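You operate a simulated robot arm through the tools that you are given. There is no shell and no other tool. Be economical: measure what you need, move in short steps, check, and stop when the job is done.

Carry out the task below with a simulated robot arm. There is one attempt and no reset: what you move stays moved.

TASK
Brush the sand off the plate in the frame with the yellow brush.
Fine: extractor on for it and off after; put the brush back, leave the plate there. Set down upright: what you pick out. What is to be rubbed or washed off counts as gone when no trace of it is left.

It is judged by the outcome, as a careful person would: the job done as asked, and still so three seconds after it is handed in. It fails if anything else is knocked over, pushed out of place, dropped, spilled or broken.

THE ROBOT
A 6-joint arm with a two-finger parallel gripper, fixed in place. Base frame: the origin is at the foot of the arm, x ahead of it, y to its left, z up; the work surface is at about z = 86. Readings come in cm, rad, newtons and seconds.
With the tool pointing down near the work surface it reaches from about 26 to 68 cm from the base axis. Its first joint turns from -1.152 to 1.152 rad. Payload 2.9 kg.
The tool frame sits at the grasp point between the pads (the TCP): z along the fingers, y along the line on which they close. The tips reach 3 cm beyond it. Largest opening 11 cm; finger width 2, thickness 1; the body of the gripper, 4.8 by 11.2 cm, starts 5.5 cm behind the TCP.
Orientation is that of the tool frame in the base frame, as a unit quaternion [w, x, y, z]. With the fingers straight down and closing along the base's y, the tool's x points along the base's -x, its y along +y and its z along -z.

THE INTERFACE
- The arm moves only by the tool play_rows. Its argument "steps" is a list of rows, each an object (a shift or turn left out is 0, a gripper value left out holds the last) with "translation": the shift along the base's x, y, z in units of 25 mm (1.0 is 25 mm), a list of three; "turn": the turn, a rotation vector about the base's x, y, z in units of 6 degrees (1.0 is 6 degrees), a list of three. In form: [{"translation": [x, y, z], "turn": [ax, ay, az]}, ...]. A call has 1 to 20 rows; each row shifts and turns the commanded pose from where the row before left it. "claw" is the closure, from 0 (fully open) to 1 (shut), set as the call begins (left out, the last holds). A call with a number of a shift or a turn outside -1 to 1 is refused whole. Each row takes 0.2 s and may step no farther than 5 cm and 0.15 rad from the row before; otherwise, or with a gripper value out of range, the whole call is refused. Where a pose cannot be reached the arm comes as near as it can. A force on the tool above 40 N (or 10 N above the force at the start of the call, whichever is more), or a blocked arm, ends the call early, and 0.2 s more pass. The fingers move at their own pace (about 10.8 cm/s each) and stop on an object; they squeeze with about 39 N. The grip force told is the motor's: it shows also when the fingers shut on nothing. Time passes only in rows, and 0.2 s behind the last, so rows that do not move let the fingers close. The reply holds the time, the measured pose of the TCP, the force on the tool along the base axes, the opening and the grip force, in the units named above and with some noise, with the torque about the TCP (base axes, N m) and any sound that the robot's microphone picked up, and new pictures: "views" is both (left out), scene, wrist or none.
- Cameras (640 x 400 px; columns grow to the right, rows downward): "scene" is fixed at [8.07, 43.04, 140.7]; the picture's right is [-0.76, -0.65, 0.00], its down [-0.23, 0.27, -0.93] and it looks along [0.61, -0.71, -0.35] (base axes); focal length 321 px, centre (320, 200). "wrist" rides on the gripper at [7.2, 1.7, -10.3] in the tool frame; the picture's right is [-0.23, 0.97, 0.00], its down [-0.76, -0.18, -0.62] and it looks along [-0.61, -0.14, 0.78] (tool axes); focal length 222 px, centre (320, 200). There is no depth. A picture from a camera that has moved, and an enlarged one, comes with that camera's place and axes in the base frame and with its lens.
- enlarge(camera, box): a new picture of the part [left, top, right, bottom] of that camera's present view, enlarged. It takes no simulated time.
- close_job(): hands the job in; it is judged then, once.

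Work in short steps. Places have to be worked out from the pictures, the camera data and where the tool is seen: move nearer, look again, correct. Check each grasp and each placing, and mend what went wrong. You have 120 turns and 200 pictures in all, those below and enlarged ones among them. Open the gripper and draw the arm clear of the work before you hand the job in, unless the task says otherwise; then end with one line.

The tools are called after "Call:" as a command line: name --argument value ..., lists and objects as JSON in quotes. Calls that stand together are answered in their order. play_rows: Moves the arm, as the interface text tells. Its arguments: {"type":"object","properties":{"steps":{"type":"array"},"claw":{"type":"number"},"views":{"type":"string","enum":["both","scene","wrist","none"]}},"required":["steps"]} The other tools are called the same way: enlarge (camera, box) takes an enlarged picture of a part of a camera's view; close_job () hands the job in.

At the start:

```text
t: 0.0
tool_pos: [35.88, 5.3, 127.0]
tcp_rot: [0.001, 0.0, 1.0, -0.001]
contact_force: [0.5, 0.6, -0.7]
wrist_torque: [0.01, 0.01, 0.02]
grip_width: 11.01
grasp_force: 0.0
```

scene: 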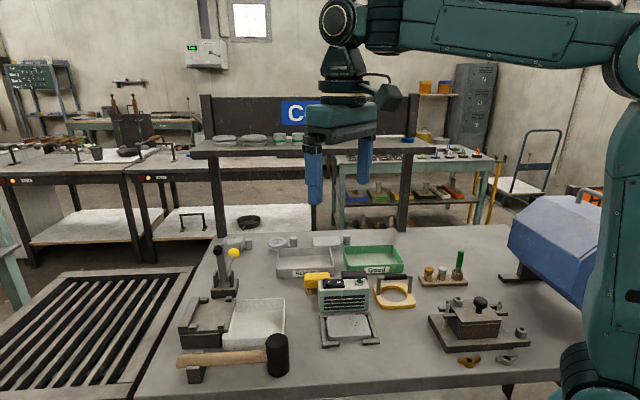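
wrist: 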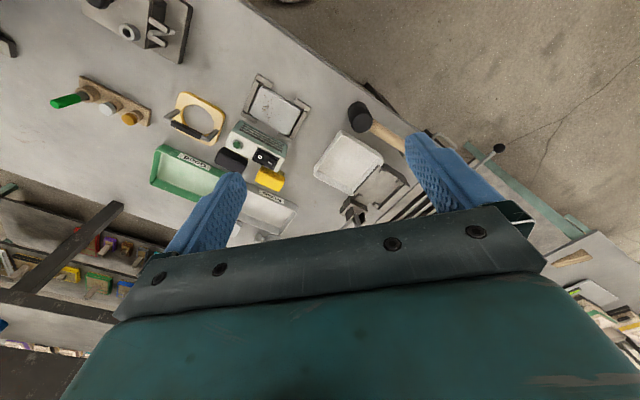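

I'll look closer at the work area: plate in frame, yellow brush, and extractor.

Call:
enlarge --camera "scene" --box '[260, 230, 440, 350]'

Call:
enlarge --camera "scene" --box '[160, 220, 340, 390]'

Call:
enlarge --camera "wrist" --box '[140, 60, 340, 240]'

Call:
enlarge --camera "scene" --box '[400, 230, 620, 380]'

```text
3.33 times, centred on (350, 290) of scene
camera zoom: at [8.07, 43.04, 140.7], right [-0.76, -0.65, 0.0], down [-0.23, 0.27, -0.93], along [0.61, -0.71, -0.35], focal length 1071 px, centre (220, -100)
```

zoom: 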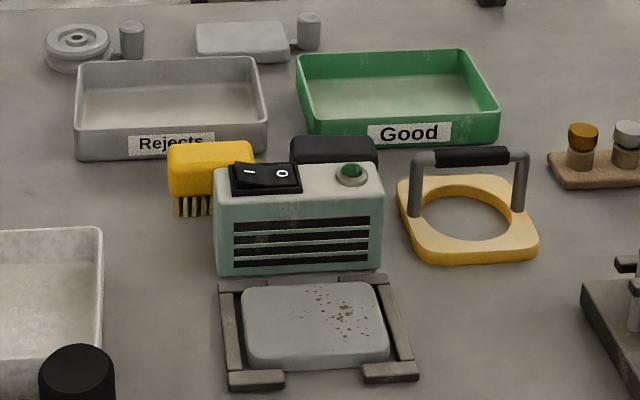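

```text
2.35 times, centred on (250, 305) of scene
camera zoom: at [8.07, 43.04, 140.7], right [-0.76, -0.65, 0.0], down [-0.23, 0.27, -0.93], along [0.61, -0.71, -0.35], focal length 756 px, centre (485, -47)
```

zoom: 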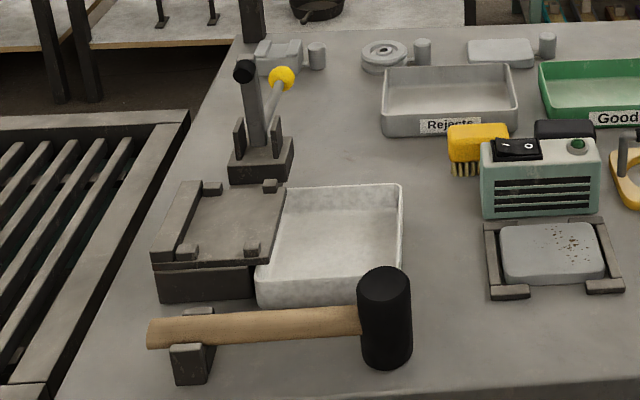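

```text
2.22 times, centred on (240, 150) of wrist
camera zoom: at [28.66, 7.08, 137.39], right [0.23, 0.97, 0.0], down [0.76, -0.18, 0.62], along [0.61, -0.14, -0.78], focal length 494 px, centre (498, 311)
```

zoom: 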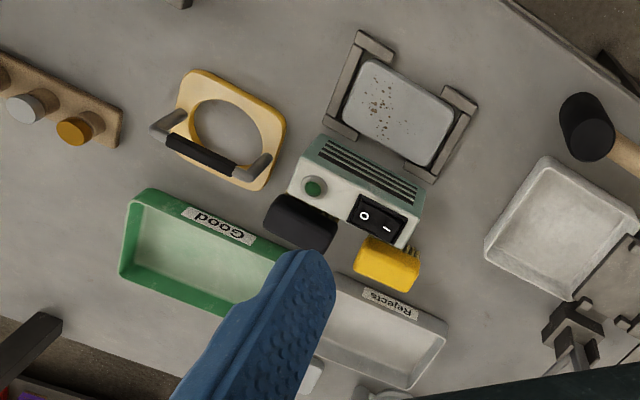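

```text
2.67 times, centred on (510, 305) of scene
camera zoom: at [8.07, 43.04, 140.7], right [-0.76, -0.65, 0.0], down [-0.23, 0.27, -0.93], along [0.61, -0.71, -0.35], focal length 857 px, centre (-187, -80)
```

zoom: 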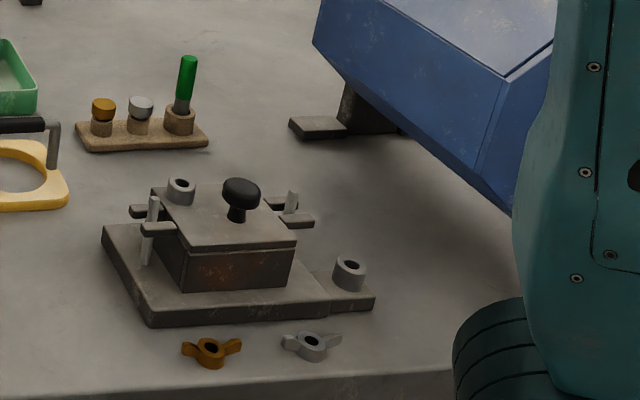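

The plate is near (41,-5), the extractor sits just behind it, and the yellow brush is behind that near (55,-11). I'll move closer above to measure.

Call:
play_rows --steps '[{"translation": [0.5, -0.8, -1]}, {"translation": [0.5, -0.8, -1]}, {"translation": [0.5, -0.8, -1]}, {"translation": [0.5, -0.8, -1]}, {"translation": [0.5, -0.8, -1]}, {"translation": [0.5, -0.8, -1]}]'

```text
t: 1.4
tool_pos: [43.44, -6.69, 112.0]
tcp_rot: [0.0, 0.001, 1.0, -0.001]
contact_force: [0.1, 0.1, 0.4]
wrist_torque: [0.01, 0.01, -0.01]
grip_width: 11.01
grasp_force: 0.0
camera wrist: at [36.14, -4.92, 122.37], right [0.23, 0.97, 0.0], down [0.76, -0.18, 0.62], along [0.61, -0.14, -0.78], focal length 222 px, centre (320, 200)
```

scene: 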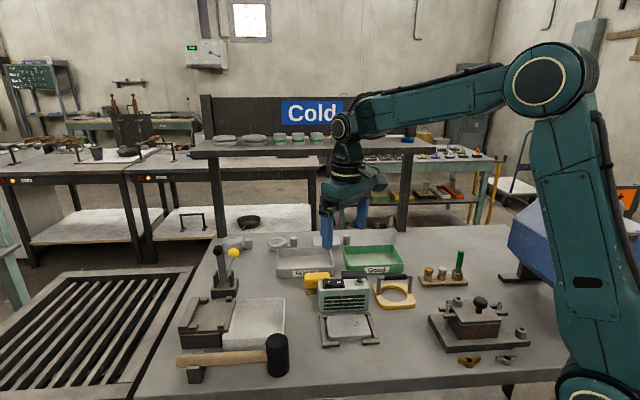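
wrist: 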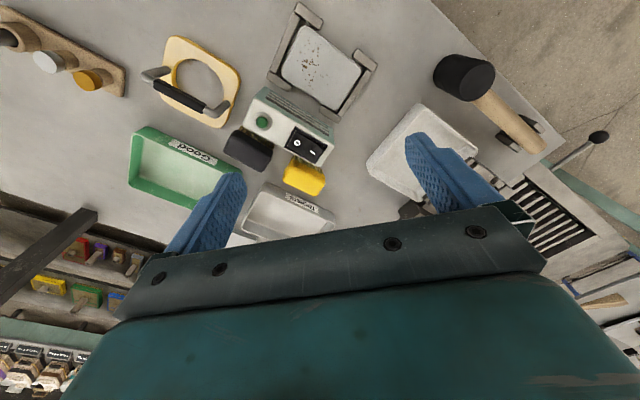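

Call:
enlarge --camera "wrist" --box '[210, 0, 390, 210]'

```text
1.90 times, centred on (300, 105) of wrist
camera zoom: at [36.14, -4.92, 122.37], right [0.23, 0.97, 0.0], down [0.76, -0.18, 0.62], along [0.61, -0.14, -0.78], focal length 423 px, centre (358, 381)
```

zoom: 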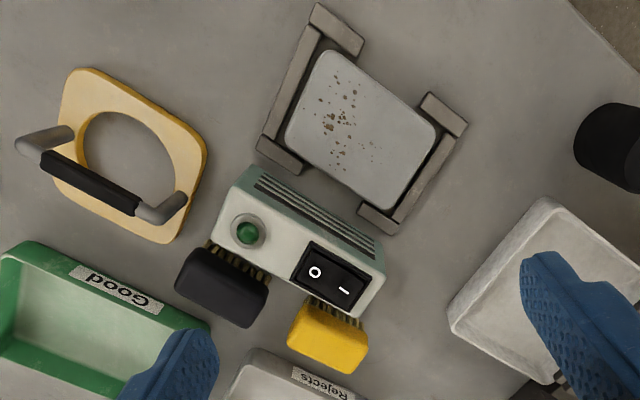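

Table items lie at about 45°. I'll hover over the brush with the tool yawed -45° so the fingers close along its long axis, and look again.

Call:
play_rows --steps '[{"translation": [0.55, -0.24, -0.2], "turn": [0, 0, -0.94]}, {"translation": [0.55, -0.24, -0.2], "turn": [0, 0, -0.94]}, {"translation": [0.55, -0.24, -0.2], "turn": [0, 0, -0.94]}, {"translation": [0.55, -0.24, -0.2], "turn": [0, 0, -0.94]}, {"translation": [0.55, -0.24, -0.2], "turn": [0, 0, -0.94]}, {"translation": [0.55, -0.24, -0.2], "turn": [0, 0, -0.94]}, {"translation": [0.55, -0.24, -0.2], "turn": [0, 0, -0.94]}, {"translation": [0.55, -0.24, -0.2], "turn": [0, 0, -0.92]}]'

Call:
enlarge --camera "wrist" --box '[200, 30, 440, 210]'

Call:
enlarge --camera "scene" --box '[295, 260, 385, 320]'

```text
t: 3.2
tool_pos: [54.41, -11.37, 107.95]
tcp_rot: [0.0, 0.383, 0.924, 0.0]
contact_force: [0.1, -0.4, -0.2]
wrist_torque: [0.05, -0.03, -0.01]
grip_width: 11.0
grasp_force: 0.1
camera wrist: at [50.49, -5.06, 118.38], right [0.85, 0.53, 0.0], down [0.41, -0.66, 0.62], along [0.33, -0.53, -0.78], focal length 222 px, centre (320, 200)
```

scene: 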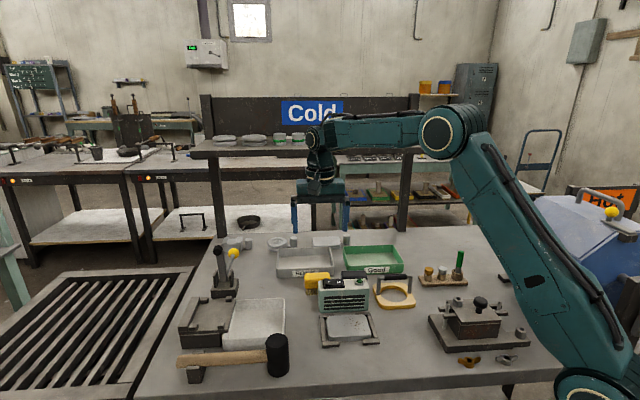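
wrist: 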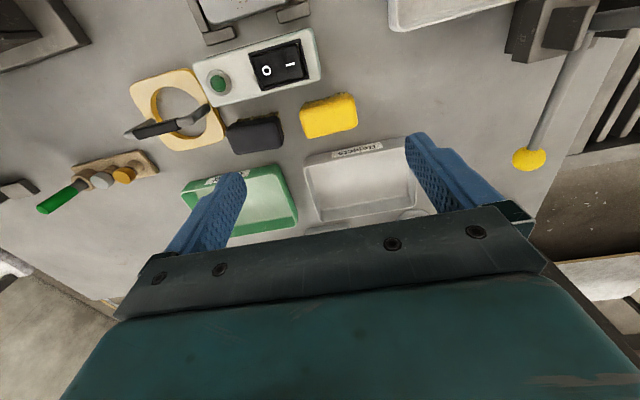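

```text
2.22 times, centred on (320, 120) of wrist
camera zoom: at [50.49, -5.06, 118.38], right [0.85, 0.53, 0.0], down [0.41, -0.66, 0.62], along [0.33, -0.53, -0.78], focal length 494 px, centre (320, 378)
```

zoom: 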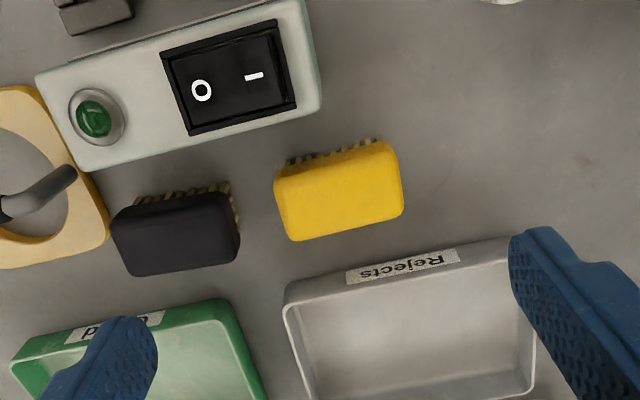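

```text
6.67 times, centred on (340, 290) of scene
camera zoom: at [8.07, 43.04, 140.7], right [-0.76, -0.65, 0.0], down [-0.23, 0.27, -0.93], along [0.61, -0.71, -0.35], focal length 2142 px, centre (187, -400)
```

zoom: 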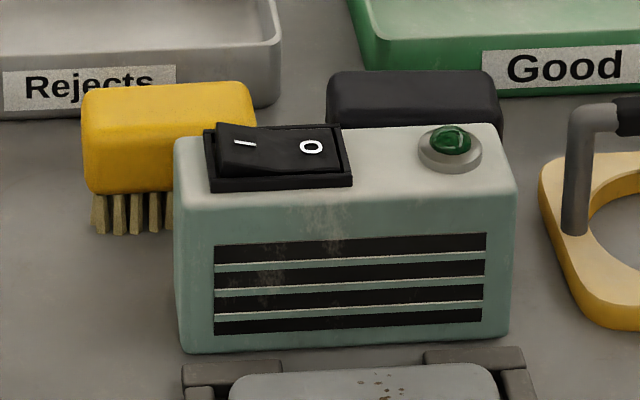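

Rocker shows O pressed (off); "I" end is around (50.2,-8.7). The gaps front and back of the brush are wider (3–4 cm), so I'll turn the tool +90° (closing across the brush), close the fingers and hover above the I end.

Call:
play_rows --claw 1 --steps '[{"translation": [-0.105, 0.067, -0.2], "turn": [0, 0, 0.9375]}, {"translation": [-0.105, 0.067, -0.2], "turn": [0, 0, 0.9375]}, {"translation": [-0.105, 0.067, -0.2], "turn": [0, 0, 0.9375]}, {"translation": [-0.105, 0.067, -0.2], "turn": [0, 0, 0.9375]}, {"translation": [-0.105, 0.067, -0.2], "turn": [0, 0, 0.9375]}, {"translation": [-0.105, 0.067, -0.2], "turn": [0, 0, 0.9375]}, {"translation": [-0.105, 0.067, -0.2], "turn": [0, 0, 0.9375]}, {"translation": [-0.105, 0.067, -0.2], "turn": [0, 0, 0.9375]}, {"translation": [-0.105, 0.067, -0.2], "turn": [0, 0, 0.9375]}, {"translation": [-0.105, 0.067, -0.2], "turn": [0, 0, 0.9375]}, {"translation": [-0.105, 0.067, -0.2], "turn": [0, 0, 0.9375]}, {"translation": [-0.105, 0.067, -0.2], "turn": [0, 0, 0.9375]}, {"translation": [-0.105, 0.067, -0.2], "turn": [0, 0, 0.9375]}, {"translation": [-0.105, 0.067, -0.2], "turn": [0, 0, 0.9375]}, {"translation": [-0.105, 0.067, -0.2], "turn": [0, 0, 0.9375]}, {"translation": [-0.105, 0.067, -0.2], "turn": [0, 0, 0.9375]}]'

Call:
enlarge --camera "scene" --box '[295, 240, 385, 320]'

```text
t: 6.6
tool_pos: [50.19, -8.55, 100.07]
tcp_rot: [0.0, -0.384, 0.923, 0.0]
contact_force: [-0.6, 0.2, -0.1]
wrist_torque: [0.04, 0.02, -0.02]
grip_width: 0.02
grasp_force: 37.5
camera wrist: at [43.97, -12.61, 110.37], right [-0.53, 0.85, 0.0], down [0.66, 0.41, 0.62], along [0.53, 0.33, -0.78], focal length 222 px, centre (320, 200)
```

scene: 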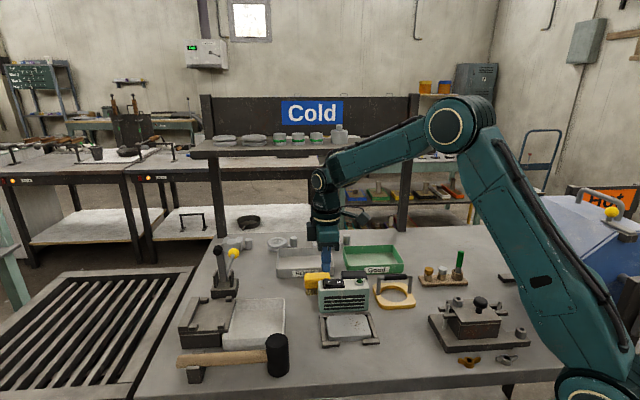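
wrist: 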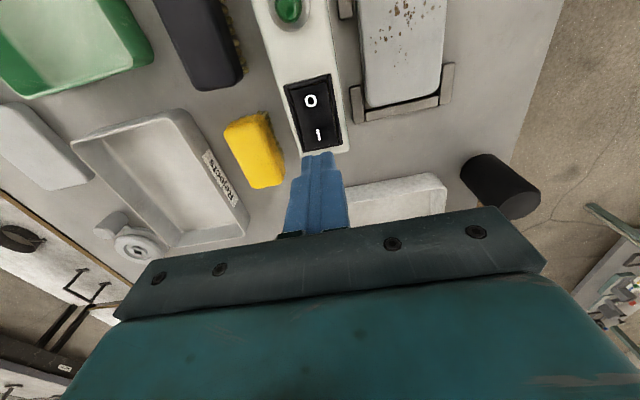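

```text
5.00 times, centred on (340, 280) of scene
camera zoom: at [8.07, 43.04, 140.7], right [-0.76, -0.65, 0.0], down [-0.23, 0.27, -0.93], along [0.61, -0.71, -0.35], focal length 1607 px, centre (220, -200)
```

zoom: 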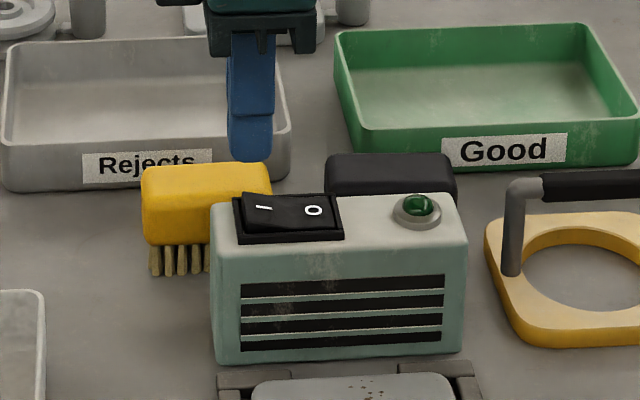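

Tips are 0.5 cm off the "I" mark; I shift slightly and press down gently.

Call:
play_rows --steps '[{"translation": [-0.12, -0.12, -0.2]}, {"translation": [0, 0, -0.2]}, {"translation": [0, 0, -0.2]}, {"translation": [0, 0, -0.16]}]'

Call:
enlarge --camera "scene" --box '[295, 240, 385, 320]'

```text
t: 7.6
tool_pos: [49.99, -8.96, 98.05]
tcp_rot: [0.0, -0.383, 0.924, 0.0]
contact_force: [-0.6, -1.2, -0.7]
wrist_torque: [-0.01, -0.02, 0.03]
grip_width: 0.0
grasp_force: 37.9
camera wrist: at [43.66, -12.88, 108.47], right [-0.53, 0.85, 0.0], down [0.66, 0.41, 0.62], along [0.53, 0.33, -0.78], focal length 222 px, centre (320, 200)
```

scene: 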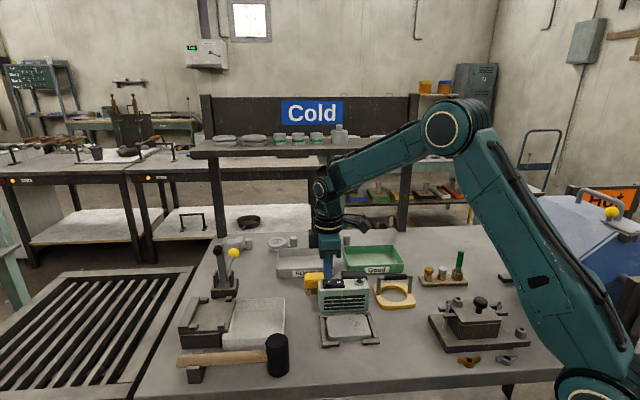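
wrist: 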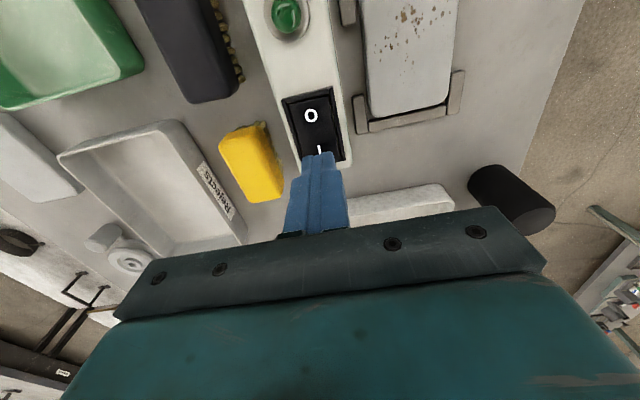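

```text
5.00 times, centred on (340, 280) of scene
camera zoom: at [8.07, 43.04, 140.7], right [-0.76, -0.65, 0.0], down [-0.23, 0.27, -0.93], along [0.61, -0.71, -0.35], focal length 1607 px, centre (220, -200)
```

zoom: 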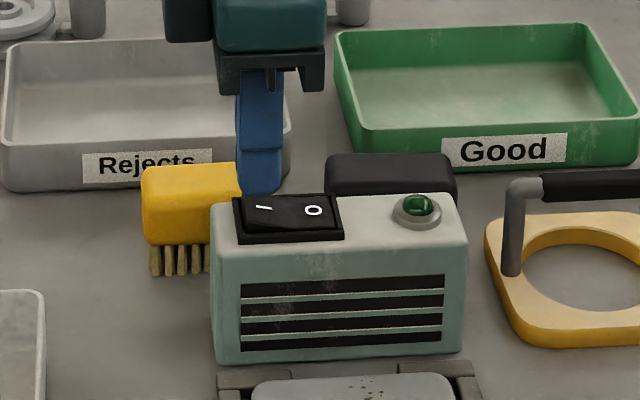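

Tips at z≈95, directly above the I mark, which is ~1.3 cm lower. Continue down in fine steps.

Call:
play_rows --steps '[{"translation": [0, 0, -0.16]}, {"translation": [0, 0, -0.12]}, {"translation": [0, 0, -0.12]}, {"translation": [0, 0, -0.08]}]'

Call:
enlarge --camera "scene" --box '[295, 240, 385, 320]'

```text
t: 8.6
tool_pos: [49.97, -9.0, 96.83]
tcp_rot: [0.0, -0.382, 0.924, -0.001]
contact_force: [0.7, 0.9, 1.0]
wrist_torque: [0.02, 0.01, 0.01]
grip_width: 0.0
grasp_force: 37.6
camera wrist: at [43.67, -12.89, 107.33], right [-0.53, 0.85, 0.0], down [0.66, 0.41, 0.62], along [0.53, 0.33, -0.78], focal length 222 px, centre (320, 200)
```

scene: 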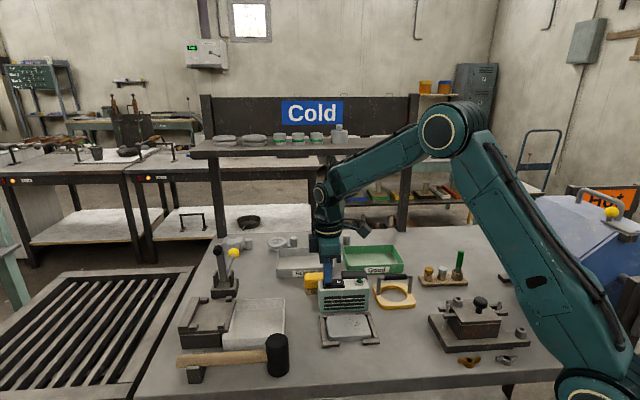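
wrist: 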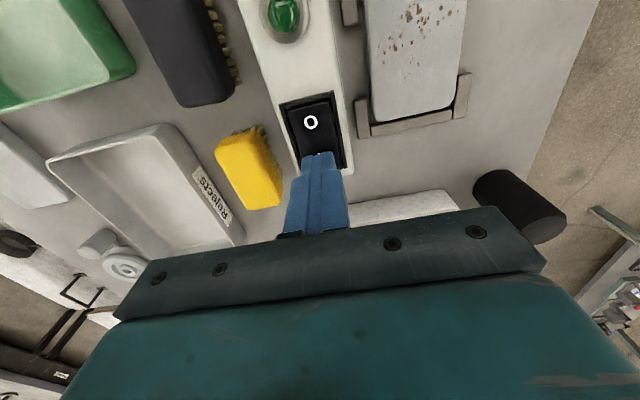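

```text
5.00 times, centred on (340, 280) of scene
camera zoom: at [8.07, 43.04, 140.7], right [-0.76, -0.65, 0.0], down [-0.23, 0.27, -0.93], along [0.61, -0.71, -0.35], focal length 1607 px, centre (220, -200)
```

zoom: 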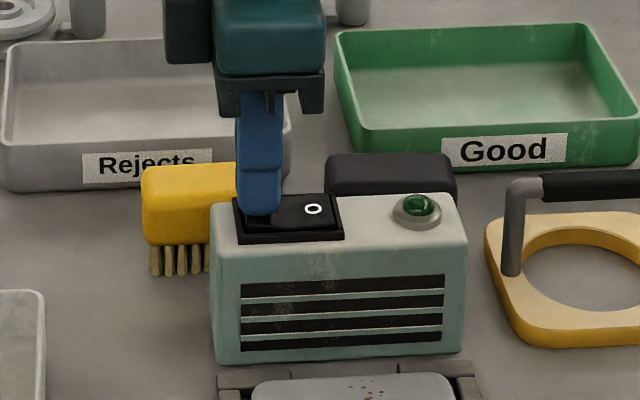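

Just above the rocker; continue in 2 mm steps.

Call:
play_rows --steps '[{"translation": [0, 0, -0.08]}, {"translation": [0, 0, -0.08]}, {"translation": [0, 0, -0.08]}, {"translation": [0, 0, -0.06]}]' --views "none"

Call:
enlarge --camera "scene" --box '[295, 240, 385, 320]'

```text
t: 9.4
tool_pos: [50.0, -8.96, 96.65]
tcp_rot: [0.002, -0.382, 0.924, -0.001]
contact_force: [0.1, 0.0, 2.0]
wrist_torque: [-0.04, 0.05, 0.01]
grip_width: 0.0
grasp_force: 37.3
stopped in row 4: the force on the tool passed its limit at 44 N (the readings are from after the stop); the commanded pose is now the measured one
```

```text
5.00 times, centred on (340, 280) of scene
camera zoom: at [8.07, 43.04, 140.7], right [-0.76, -0.65, 0.0], down [-0.23, 0.27, -0.93], along [0.61, -0.71, -0.35], focal length 1607 px, centre (220, -200)
```

zoom: 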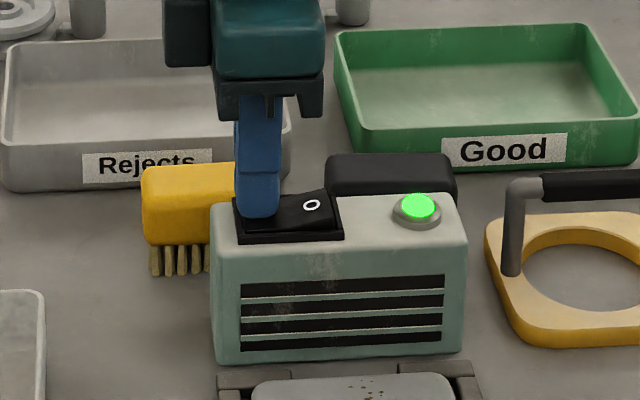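

The lamp is lit: extractor on. I lift and move over the brush with the fingers part-opened to ~6 cm.

Call:
play_rows --steps '[{"translation": [0, 0, 1]}, {"translation": [0, 0, 1]}]' --views "none"

Call:
play_rows --claw 0.45 --steps '[{"translation": [0.65, -0.345, 0]}, {"translation": [0.65, -0.345, 0]}, {"translation": [0.65, -0.345, 0]}, {"translation": [0.65, -0.345, 0]}]'

Call:
enlarge --camera "wrist" --box '[200, 60, 440, 230]'

```text
t: 10.0
tool_pos: [50.04, -9.05, 101.8]
tcp_rot: [0.002, -0.382, 0.924, -0.002]
contact_force: [-0.8, -0.1, -0.2]
wrist_torque: [0.03, 0.02, 0.03]
grip_width: 0.0
grasp_force: 37.5
```

```text
t: 11.0
tool_pos: [56.48, -12.49, 101.83]
tcp_rot: [0.003, -0.382, 0.924, -0.001]
contact_force: [0.6, 0.7, -0.5]
wrist_torque: [-0.01, -0.02, 0.0]
grip_width: 6.05
grasp_force: 0.2
camera wrist: at [50.13, -16.43, 112.14], right [-0.53, 0.85, 0.0], down [0.66, 0.41, 0.63], along [0.53, 0.33, -0.78], focal length 222 px, centre (320, 200)
```

scene: 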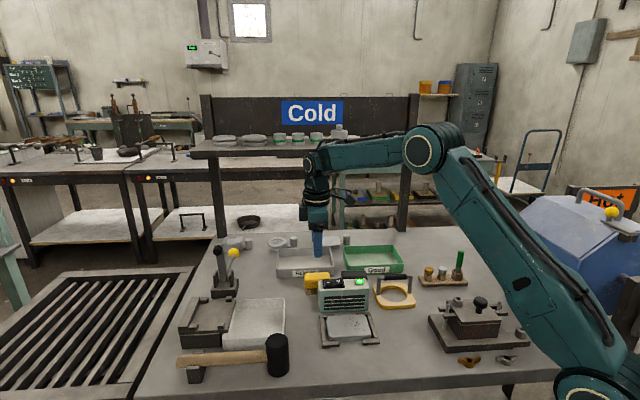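
wrist: 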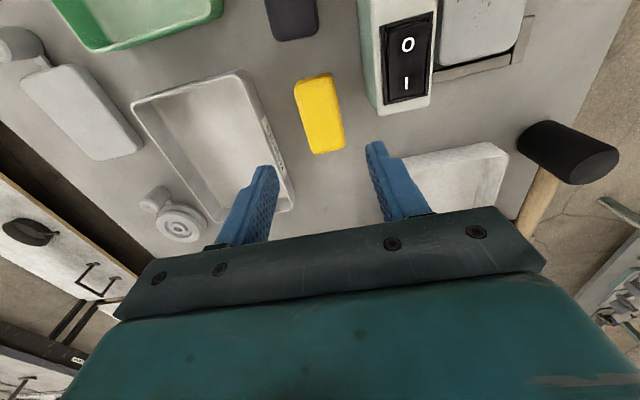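

```text
2.35 times, centred on (320, 145) of wrist
camera zoom: at [50.13, -16.43, 112.14], right [-0.53, 0.85, 0.0], down [0.66, 0.41, 0.63], along [0.53, 0.33, -0.78], focal length 523 px, centre (320, 329)
```

zoom: 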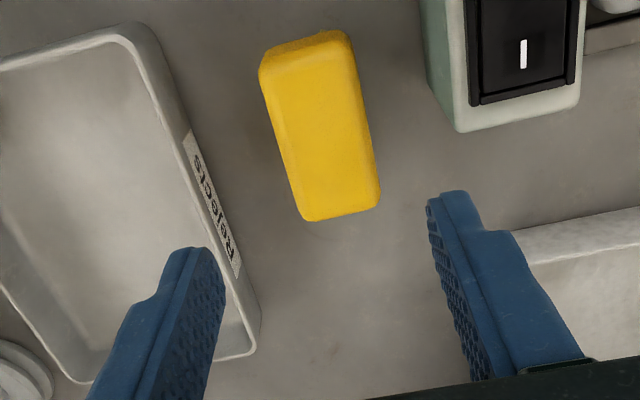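

Brush centre from this view ≈(55.9,-12.7). I correct and descend to just above it to verify the straddle.

Call:
play_rows --steps '[{"translation": [-0.24, -0.08, -0.6]}, {"translation": [0, 0, -0.8]}, {"translation": [0, 0, -0.8]}, {"translation": [0, 0, -0.6]}]'

Call:
enlarge --camera "wrist" --box '[200, 60, 440, 230]'

Call:
enlarge --camera "scene" --box '[285, 240, 375, 320]'

```text
t: 12.0
tool_pos: [56.0, -12.68, 94.76]
tcp_rot: [0.003, -0.381, 0.925, -0.001]
contact_force: [0.2, 0.1, -0.8]
wrist_torque: [-0.01, -0.02, 0.02]
grip_width: 6.05
grasp_force: 0.0
camera wrist: at [49.54, -16.54, 105.08], right [-0.53, 0.85, 0.0], down [0.66, 0.41, 0.63], along [0.53, 0.33, -0.78], focal length 222 px, centre (320, 200)
```

scene: 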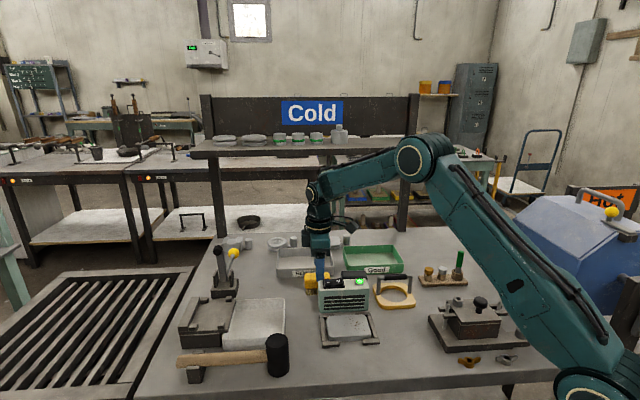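
wrist: 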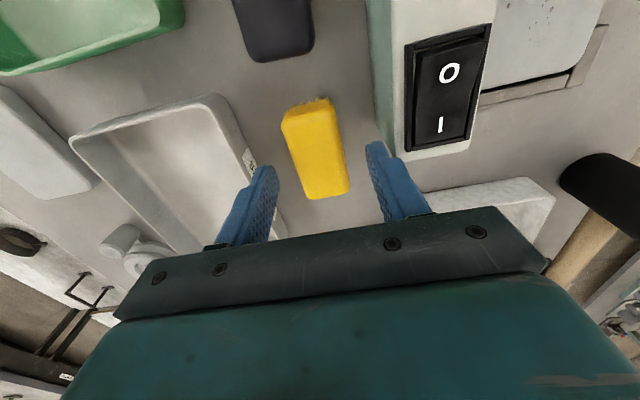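

```text
2.35 times, centred on (320, 145) of wrist
camera zoom: at [49.54, -16.54, 105.08], right [-0.53, 0.85, 0.0], down [0.66, 0.41, 0.63], along [0.53, 0.33, -0.78], focal length 523 px, centre (320, 329)
```

zoom: 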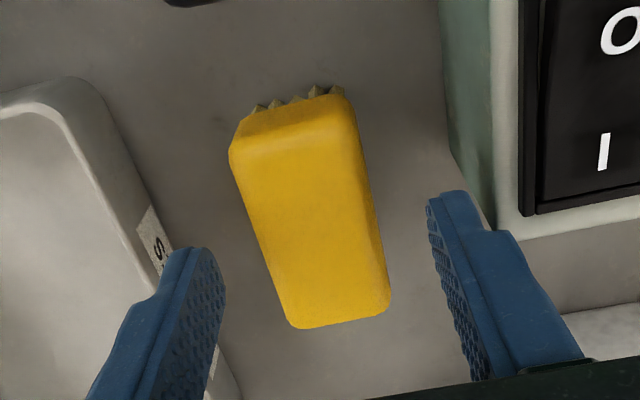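

```text
5.00 times, centred on (330, 280) of scene
camera zoom: at [8.07, 43.04, 140.7], right [-0.76, -0.65, 0.0], down [-0.23, 0.27, -0.93], along [0.61, -0.71, -0.35], focal length 1607 px, centre (270, -200)
```

zoom: 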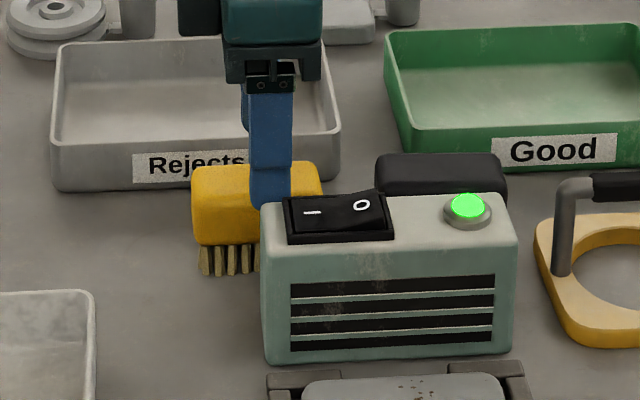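

Straddle is centred across; shift 0.4 cm back along the brush and go down to z≈90.8, then close.

Call:
play_rows --steps '[{"translation": [-0.13, -0.13, -0.4]}, {"translation": [0, 0, -0.4]}, {"translation": [0, 0, -0.4]}, {"translation": [0, 0, -0.38]}]'

Call:
enlarge --camera "scene" --box '[285, 240, 375, 320]'

```text
t: 13.0
tool_pos: [55.49, -12.94, 90.71]
tcp_rot: [0.001, -0.382, 0.924, -0.002]
contact_force: [-0.4, 0.3, 0.4]
wrist_torque: [0.0, 0.03, 0.0]
grip_width: 6.06
grasp_force: 0.0
camera wrist: at [49.22, -16.84, 101.1], right [-0.53, 0.85, 0.0], down [0.66, 0.41, 0.63], along [0.53, 0.33, -0.78], focal length 222 px, centre (320, 200)
```

scene: 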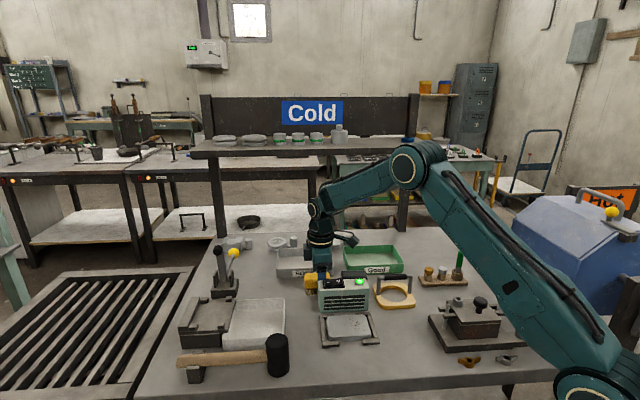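
wrist: 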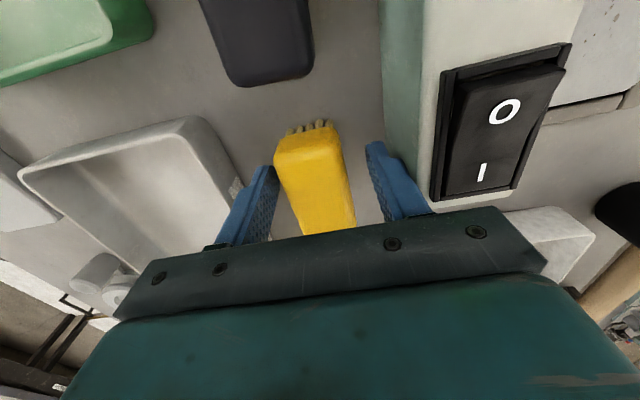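

```text
5.00 times, centred on (330, 280) of scene
camera zoom: at [8.07, 43.04, 140.7], right [-0.76, -0.65, 0.0], down [-0.23, 0.27, -0.93], along [0.61, -0.71, -0.35], focal length 1607 px, centre (270, -200)
```

zoom: 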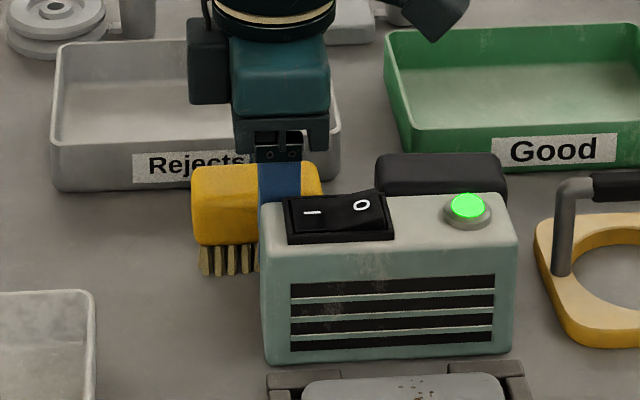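

Scene shows the fingers ~0.9 cm off-centre along the brush; I slide +0.8 cm along it, then close.

Call:
play_rows --steps '[{"translation": [0.12, 0.11, 0]}, {"translation": [0.12, 0.11, 0]}]' --views "none"

Call:
play_rows --claw 1 --steps '[{}, {}, {}]' --views "none"

Call:
enlarge --camera "scene" --box '[285, 240, 375, 320]'

Call:
enlarge --camera "wrist" --box '[200, 60, 440, 230]'

```text
t: 13.6
tool_pos: [56.11, -12.28, 90.81]
tcp_rot: [0.002, -0.382, 0.924, -0.001]
contact_force: [-0.1, -0.8, 0.2]
wrist_torque: [-0.02, 0.03, -0.01]
grip_width: 6.05
grasp_force: 0.0
```

```text
t: 14.4
tool_pos: [56.17, -12.41, 90.8]
tcp_rot: [0.002, -0.383, 0.924, -0.001]
contact_force: [0.0, 0.2, 2.3]
wrist_torque: [0.09, 0.02, -0.02]
grip_width: 3.74
grasp_force: 39.1
```

```text
5.00 times, centred on (330, 280) of scene
camera zoom: at [8.07, 43.04, 140.7], right [-0.76, -0.65, 0.0], down [-0.23, 0.27, -0.93], along [0.61, -0.71, -0.35], focal length 1607 px, centre (270, -200)
```

zoom: 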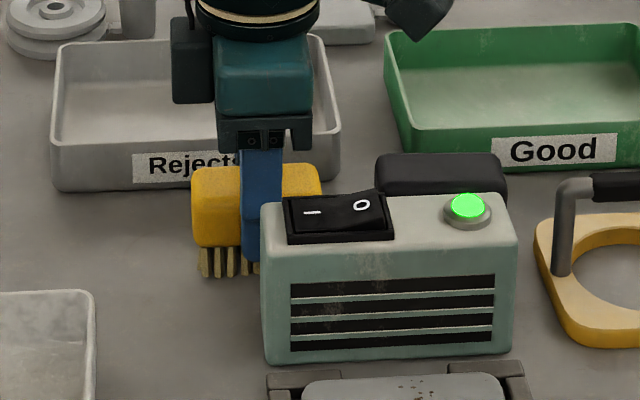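

```text
2.35 times, centred on (320, 145) of wrist
camera zoom: at [49.85, -16.29, 101.14], right [-0.53, 0.85, 0.0], down [0.66, 0.41, 0.63], along [0.53, 0.33, -0.78], focal length 523 px, centre (320, 329)
```

zoom: 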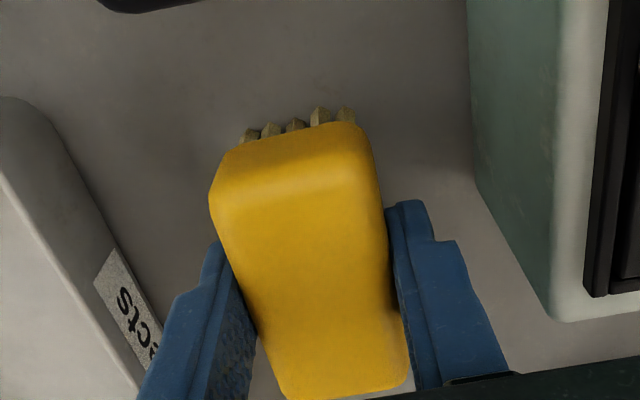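

Gripped (3.74 cm). Lift, carry over the extractor to above the plate.

Call:
play_rows --steps '[{"translation": [0, 0, 0.6]}, {"translation": [0, 0, 1]}, {"translation": [0, 0, 1]}, {"translation": [0, 0, 1]}, {"translation": [0, 0, 1]}, {"translation": [-0.9, 0.4, 0]}, {"translation": [-0.9, 0.4, 0]}, {"translation": [-0.9, 0.4, 0]}, {"translation": [-0.9, 0.4, 0]}, {"translation": [-0.9, 0.4, 0]}, {"translation": [-0.9, 0.4, 0]}, {"translation": [-0.9, 0.4, 0]}]'

Call:
enlarge --camera "scene" --box '[300, 240, 400, 360]'

Call:
enlarge --camera "wrist" --box '[200, 60, 440, 230]'

```text
t: 17.0
tool_pos: [40.53, -5.41, 102.32]
tcp_rot: [0.003, -0.382, 0.924, -0.001]
contact_force: [0.0, 1.0, -0.4]
wrist_torque: [0.0, -0.04, 0.0]
grip_width: 3.73
grasp_force: 39.3
camera wrist: at [34.12, -9.29, 112.66], right [-0.53, 0.85, 0.0], down [0.66, 0.41, 0.63], along [0.53, 0.33, -0.78], focal length 222 px, centre (320, 200)
```

scene: 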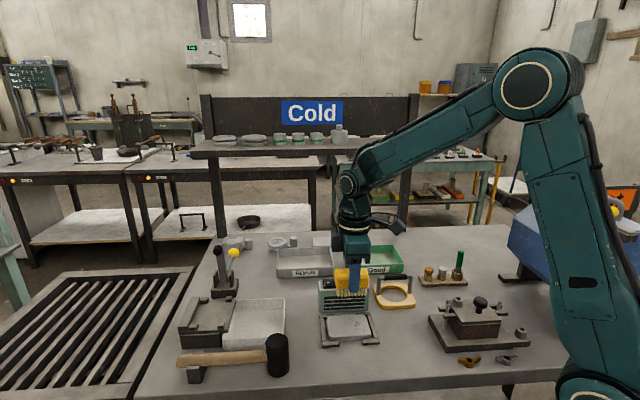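
wrist: 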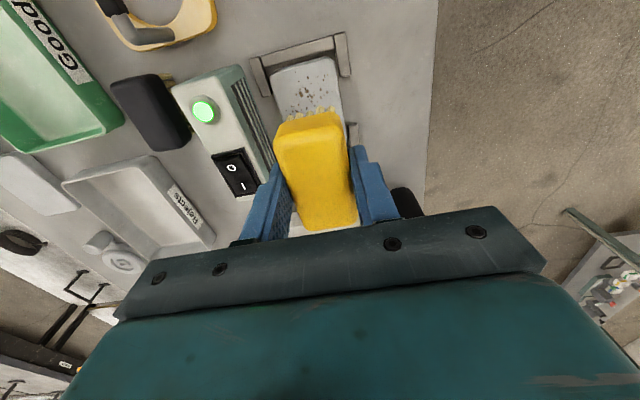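

```text
3.33 times, centred on (350, 300) of scene
camera zoom: at [8.07, 43.04, 140.7], right [-0.76, -0.65, 0.0], down [-0.23, 0.27, -0.93], along [0.61, -0.71, -0.35], focal length 1071 px, centre (220, -133)
```

zoom: 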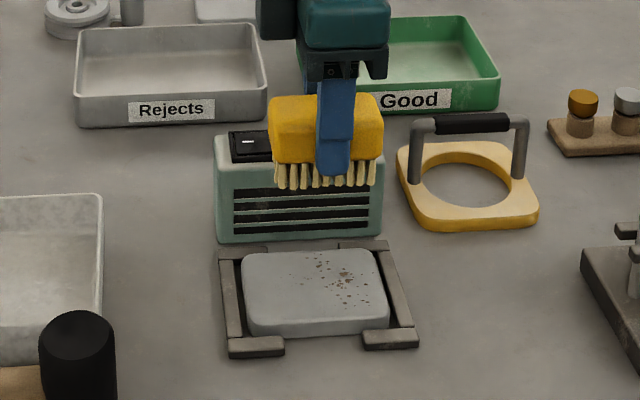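

```text
2.35 times, centred on (320, 145) of wrist
camera zoom: at [34.12, -9.29, 112.66], right [-0.53, 0.85, 0.0], down [0.66, 0.41, 0.63], along [0.53, 0.33, -0.78], focal length 523 px, centre (320, 329)
```

zoom: 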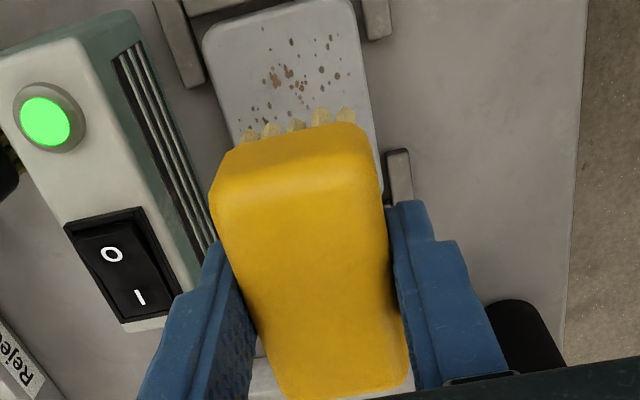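

Plate rails are lower than the plate; sand spans roughly its right half. I position over the near edge of the plate and descend to near contact.

Call:
play_rows --steps '[{"translation": [-0.63, 0.04, -0.4]}, {"translation": [0, 0, -1]}, {"translation": [0, 0, -1]}, {"translation": [0, 0, -0.8]}, {"translation": [0, 0, -0.3]}]' --views "none"

Call:
enlarge --camera "scene" --box '[300, 270, 400, 360]'

```text
t: 18.2
tool_pos: [38.88, -5.27, 93.42]
tcp_rot: [0.002, -0.381, 0.924, 0.0]
contact_force: [0.2, 0.6, -1.2]
wrist_torque: [-0.01, 0.0, 0.01]
grip_width: 3.72
grasp_force: 39.1
```

```text
4.44 times, centred on (350, 315) of scene
camera zoom: at [8.07, 43.04, 140.7], right [-0.76, -0.65, 0.0], down [-0.23, 0.27, -0.93], along [0.61, -0.71, -0.35], focal length 1428 px, centre (187, -311)
```

zoom: 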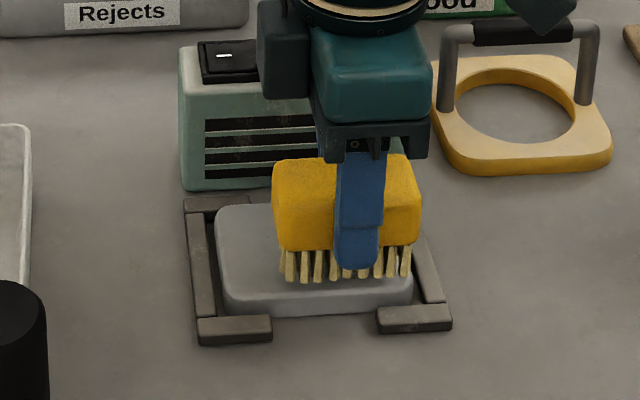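

Positioned well over the sandy part. Lower in small steps to contact.

Call:
play_rows --steps '[{"translation": [0, 0, -0.12]}, {"translation": [0, 0, -0.1]}, {"translation": [0, 0, -0.1]}]' --views "none"

Call:
enlarge --camera "scene" --box '[300, 270, 400, 360]'

```text
t: 19.0
tool_pos: [38.91, -5.32, 92.66]
tcp_rot: [0.001, -0.382, 0.924, -0.001]
contact_force: [0.0, -0.5, -0.3]
wrist_torque: [0.0, -0.01, -0.03]
grip_width: 3.75
grasp_force: 38.7
```

```text
4.44 times, centred on (350, 315) of scene
camera zoom: at [8.07, 43.04, 140.7], right [-0.76, -0.65, 0.0], down [-0.23, 0.27, -0.93], along [0.61, -0.71, -0.35], focal length 1428 px, centre (187, -311)
```

zoom: 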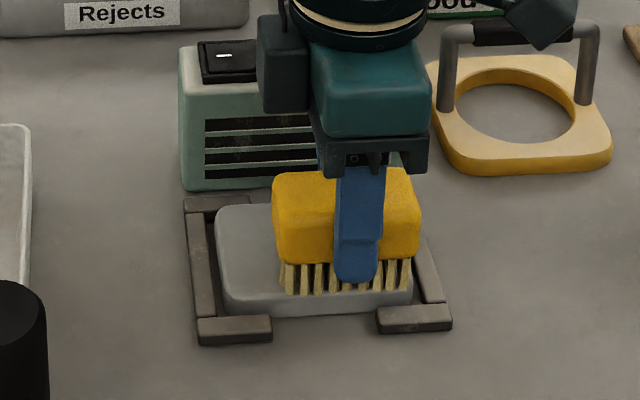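

Call:
play_rows --steps '[{"translation": [0, 0, -0.08]}, {"translation": [0, 0, -0.06]}, {"translation": [0, 0, 0]}]' --views "none"

```text
t: 19.8
tool_pos: [38.87, -5.3, 92.5]
tcp_rot: [0.002, -0.381, 0.924, -0.001]
contact_force: [-0.1, -0.1, 0.0]
wrist_torque: [0.01, -0.02, 0.01]
grip_width: 3.75
grasp_force: 38.5
```

No clear contact yet; continue a few millimetres with a short stop each.

Call:
play_rows --steps '[{"translation": [0, 0, -0.08]}, {"translation": [0, 0, -0.04]}]' --views "none"

Call:
enlarge --camera "scene" --box '[300, 270, 400, 360]'

```text
t: 20.4
tool_pos: [38.86, -5.23, 92.24]
tcp_rot: [0.003, -0.383, 0.924, -0.002]
contact_force: [-6.9, 2.9, 33.5]
wrist_torque: [0.17, 0.19, 0.03]
grip_width: 3.79
grasp_force: 38.9
```

```text
4.44 times, centred on (350, 315) of scene
camera zoom: at [8.01, 43.05, 140.7], right [-0.76, -0.65, 0.0], down [-0.23, 0.27, -0.94], along [0.61, -0.71, -0.35], focal length 1428 px, centre (187, -311)
```

zoom: 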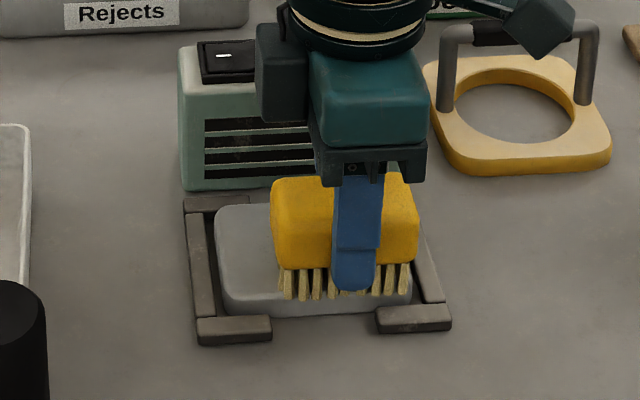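

Contact at ~33 N around z≈92.3. Ease off ~1.2 mm and check the force, then stroke toward the extractor.

Call:
play_rows --steps '[{"translation": [0, 0, 0.05]}, {}]' --views "none"

Call:
play_rows --steps '[{"translation": [0.17, -0.17, 0]}, {"translation": [0.17, -0.17, 0]}, {"translation": [0.17, -0.17, 0]}]'

Call:
enlarge --camera "scene" --box '[300, 270, 400, 360]'

```text
t: 21.0
tool_pos: [38.92, -5.06, 92.25]
tcp_rot: [0.003, -0.382, 0.924, -0.002]
contact_force: [1.3, 2.0, 22.0]
wrist_torque: [0.23, -0.21, -0.01]
grip_width: 3.73
grasp_force: 39.1
```

```text
t: 21.8
tool_pos: [40.04, -6.64, 92.28]
tcp_rot: [0.002, -0.383, 0.924, -0.001]
contact_force: [-5.1, 5.9, 21.3]
wrist_torque: [0.56, -0.07, 0.14]
grip_width: 3.75
grasp_force: 38.9
camera wrist: at [33.72, -10.44, 102.57], right [-0.53, 0.85, 0.0], down [0.66, 0.41, 0.63], along [0.53, 0.33, -0.78], focal length 222 px, centre (320, 200)
```

scene: 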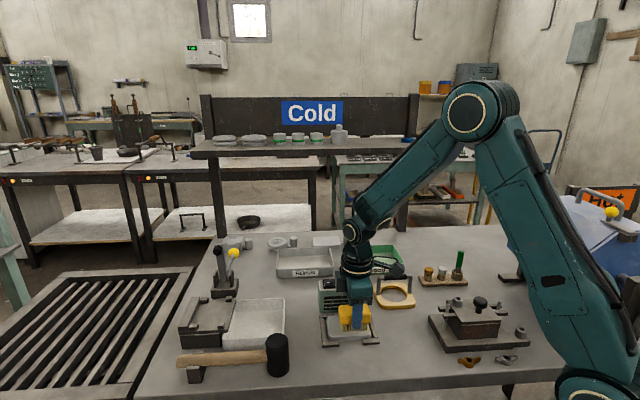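
wrist: 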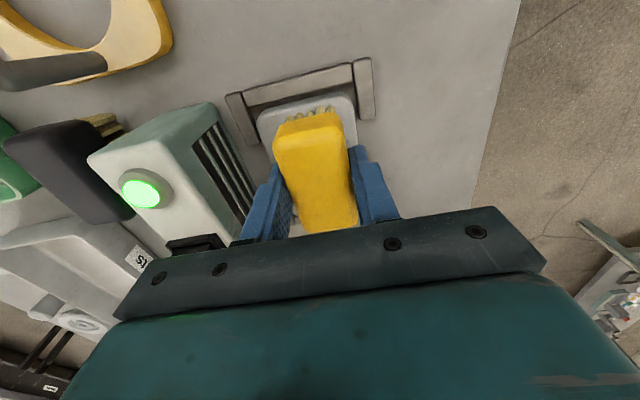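

```text
4.44 times, centred on (350, 315) of scene
camera zoom: at [8.03, 43.06, 140.7], right [-0.76, -0.65, 0.0], down [-0.23, 0.27, -0.94], along [0.61, -0.71, -0.35], focal length 1428 px, centre (187, -311)
```

zoom: 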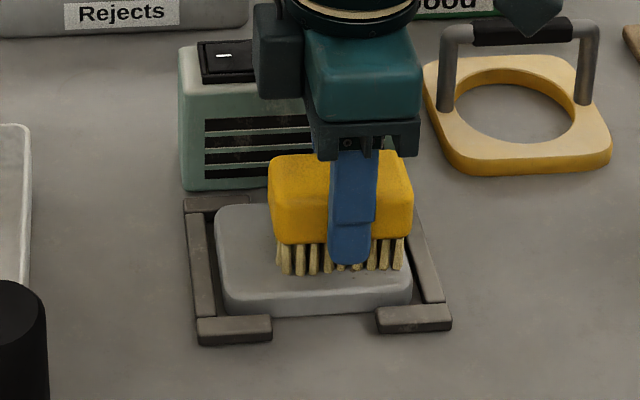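

The stroke works and the plate stays put. Continue the stroke to the far edge.

Call:
play_rows --steps '[{"translation": [0.17, -0.17, 0]}, {"translation": [0.17, -0.17, 0]}, {"translation": [0.17, -0.17, 0]}, {"translation": [0.06, -0.06, 0]}]'

Call:
enlarge --camera "scene" --box '[300, 270, 400, 360]'

Call:
enlarge --camera "wrist" --box '[200, 40, 440, 230]'

```text
t: 22.8
tool_pos: [41.48, -7.99, 92.23]
tcp_rot: [0.002, -0.382, 0.924, -0.002]
contact_force: [-3.8, 3.9, 15.5]
wrist_torque: [0.4, -0.04, 0.1]
grip_width: 3.72
grasp_force: 39.2
camera wrist: at [35.14, -11.87, 102.57], right [-0.53, 0.85, 0.0], down [0.66, 0.41, 0.63], along [0.53, 0.33, -0.78], focal length 222 px, centre (320, 200)
```

scene: 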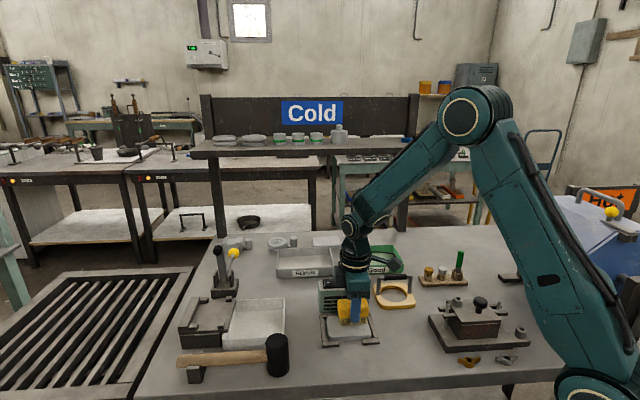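
wrist: 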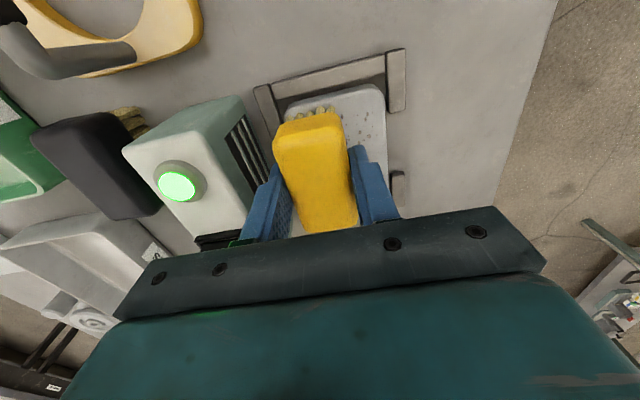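

```text
4.44 times, centred on (350, 315) of scene
camera zoom: at [8.04, 43.05, 140.7], right [-0.76, -0.65, 0.0], down [-0.23, 0.27, -0.94], along [0.61, -0.71, -0.35], focal length 1428 px, centre (187, -311)
```

zoom: 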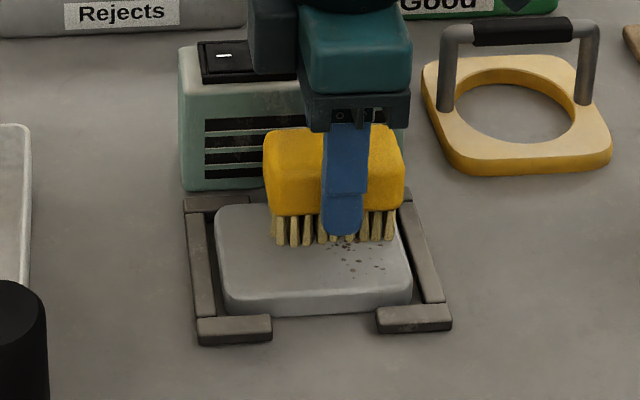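

```text
2.11 times, centred on (320, 135) of wrist
camera zoom: at [35.14, -11.87, 102.57], right [-0.53, 0.85, 0.0], down [0.66, 0.41, 0.63], along [0.53, 0.33, -0.78], focal length 468 px, centre (320, 337)
```

zoom: 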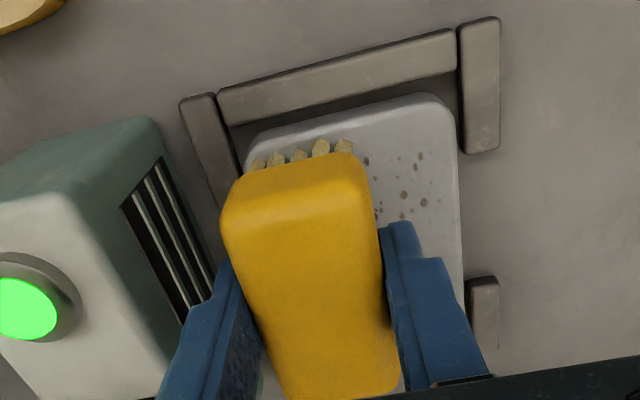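

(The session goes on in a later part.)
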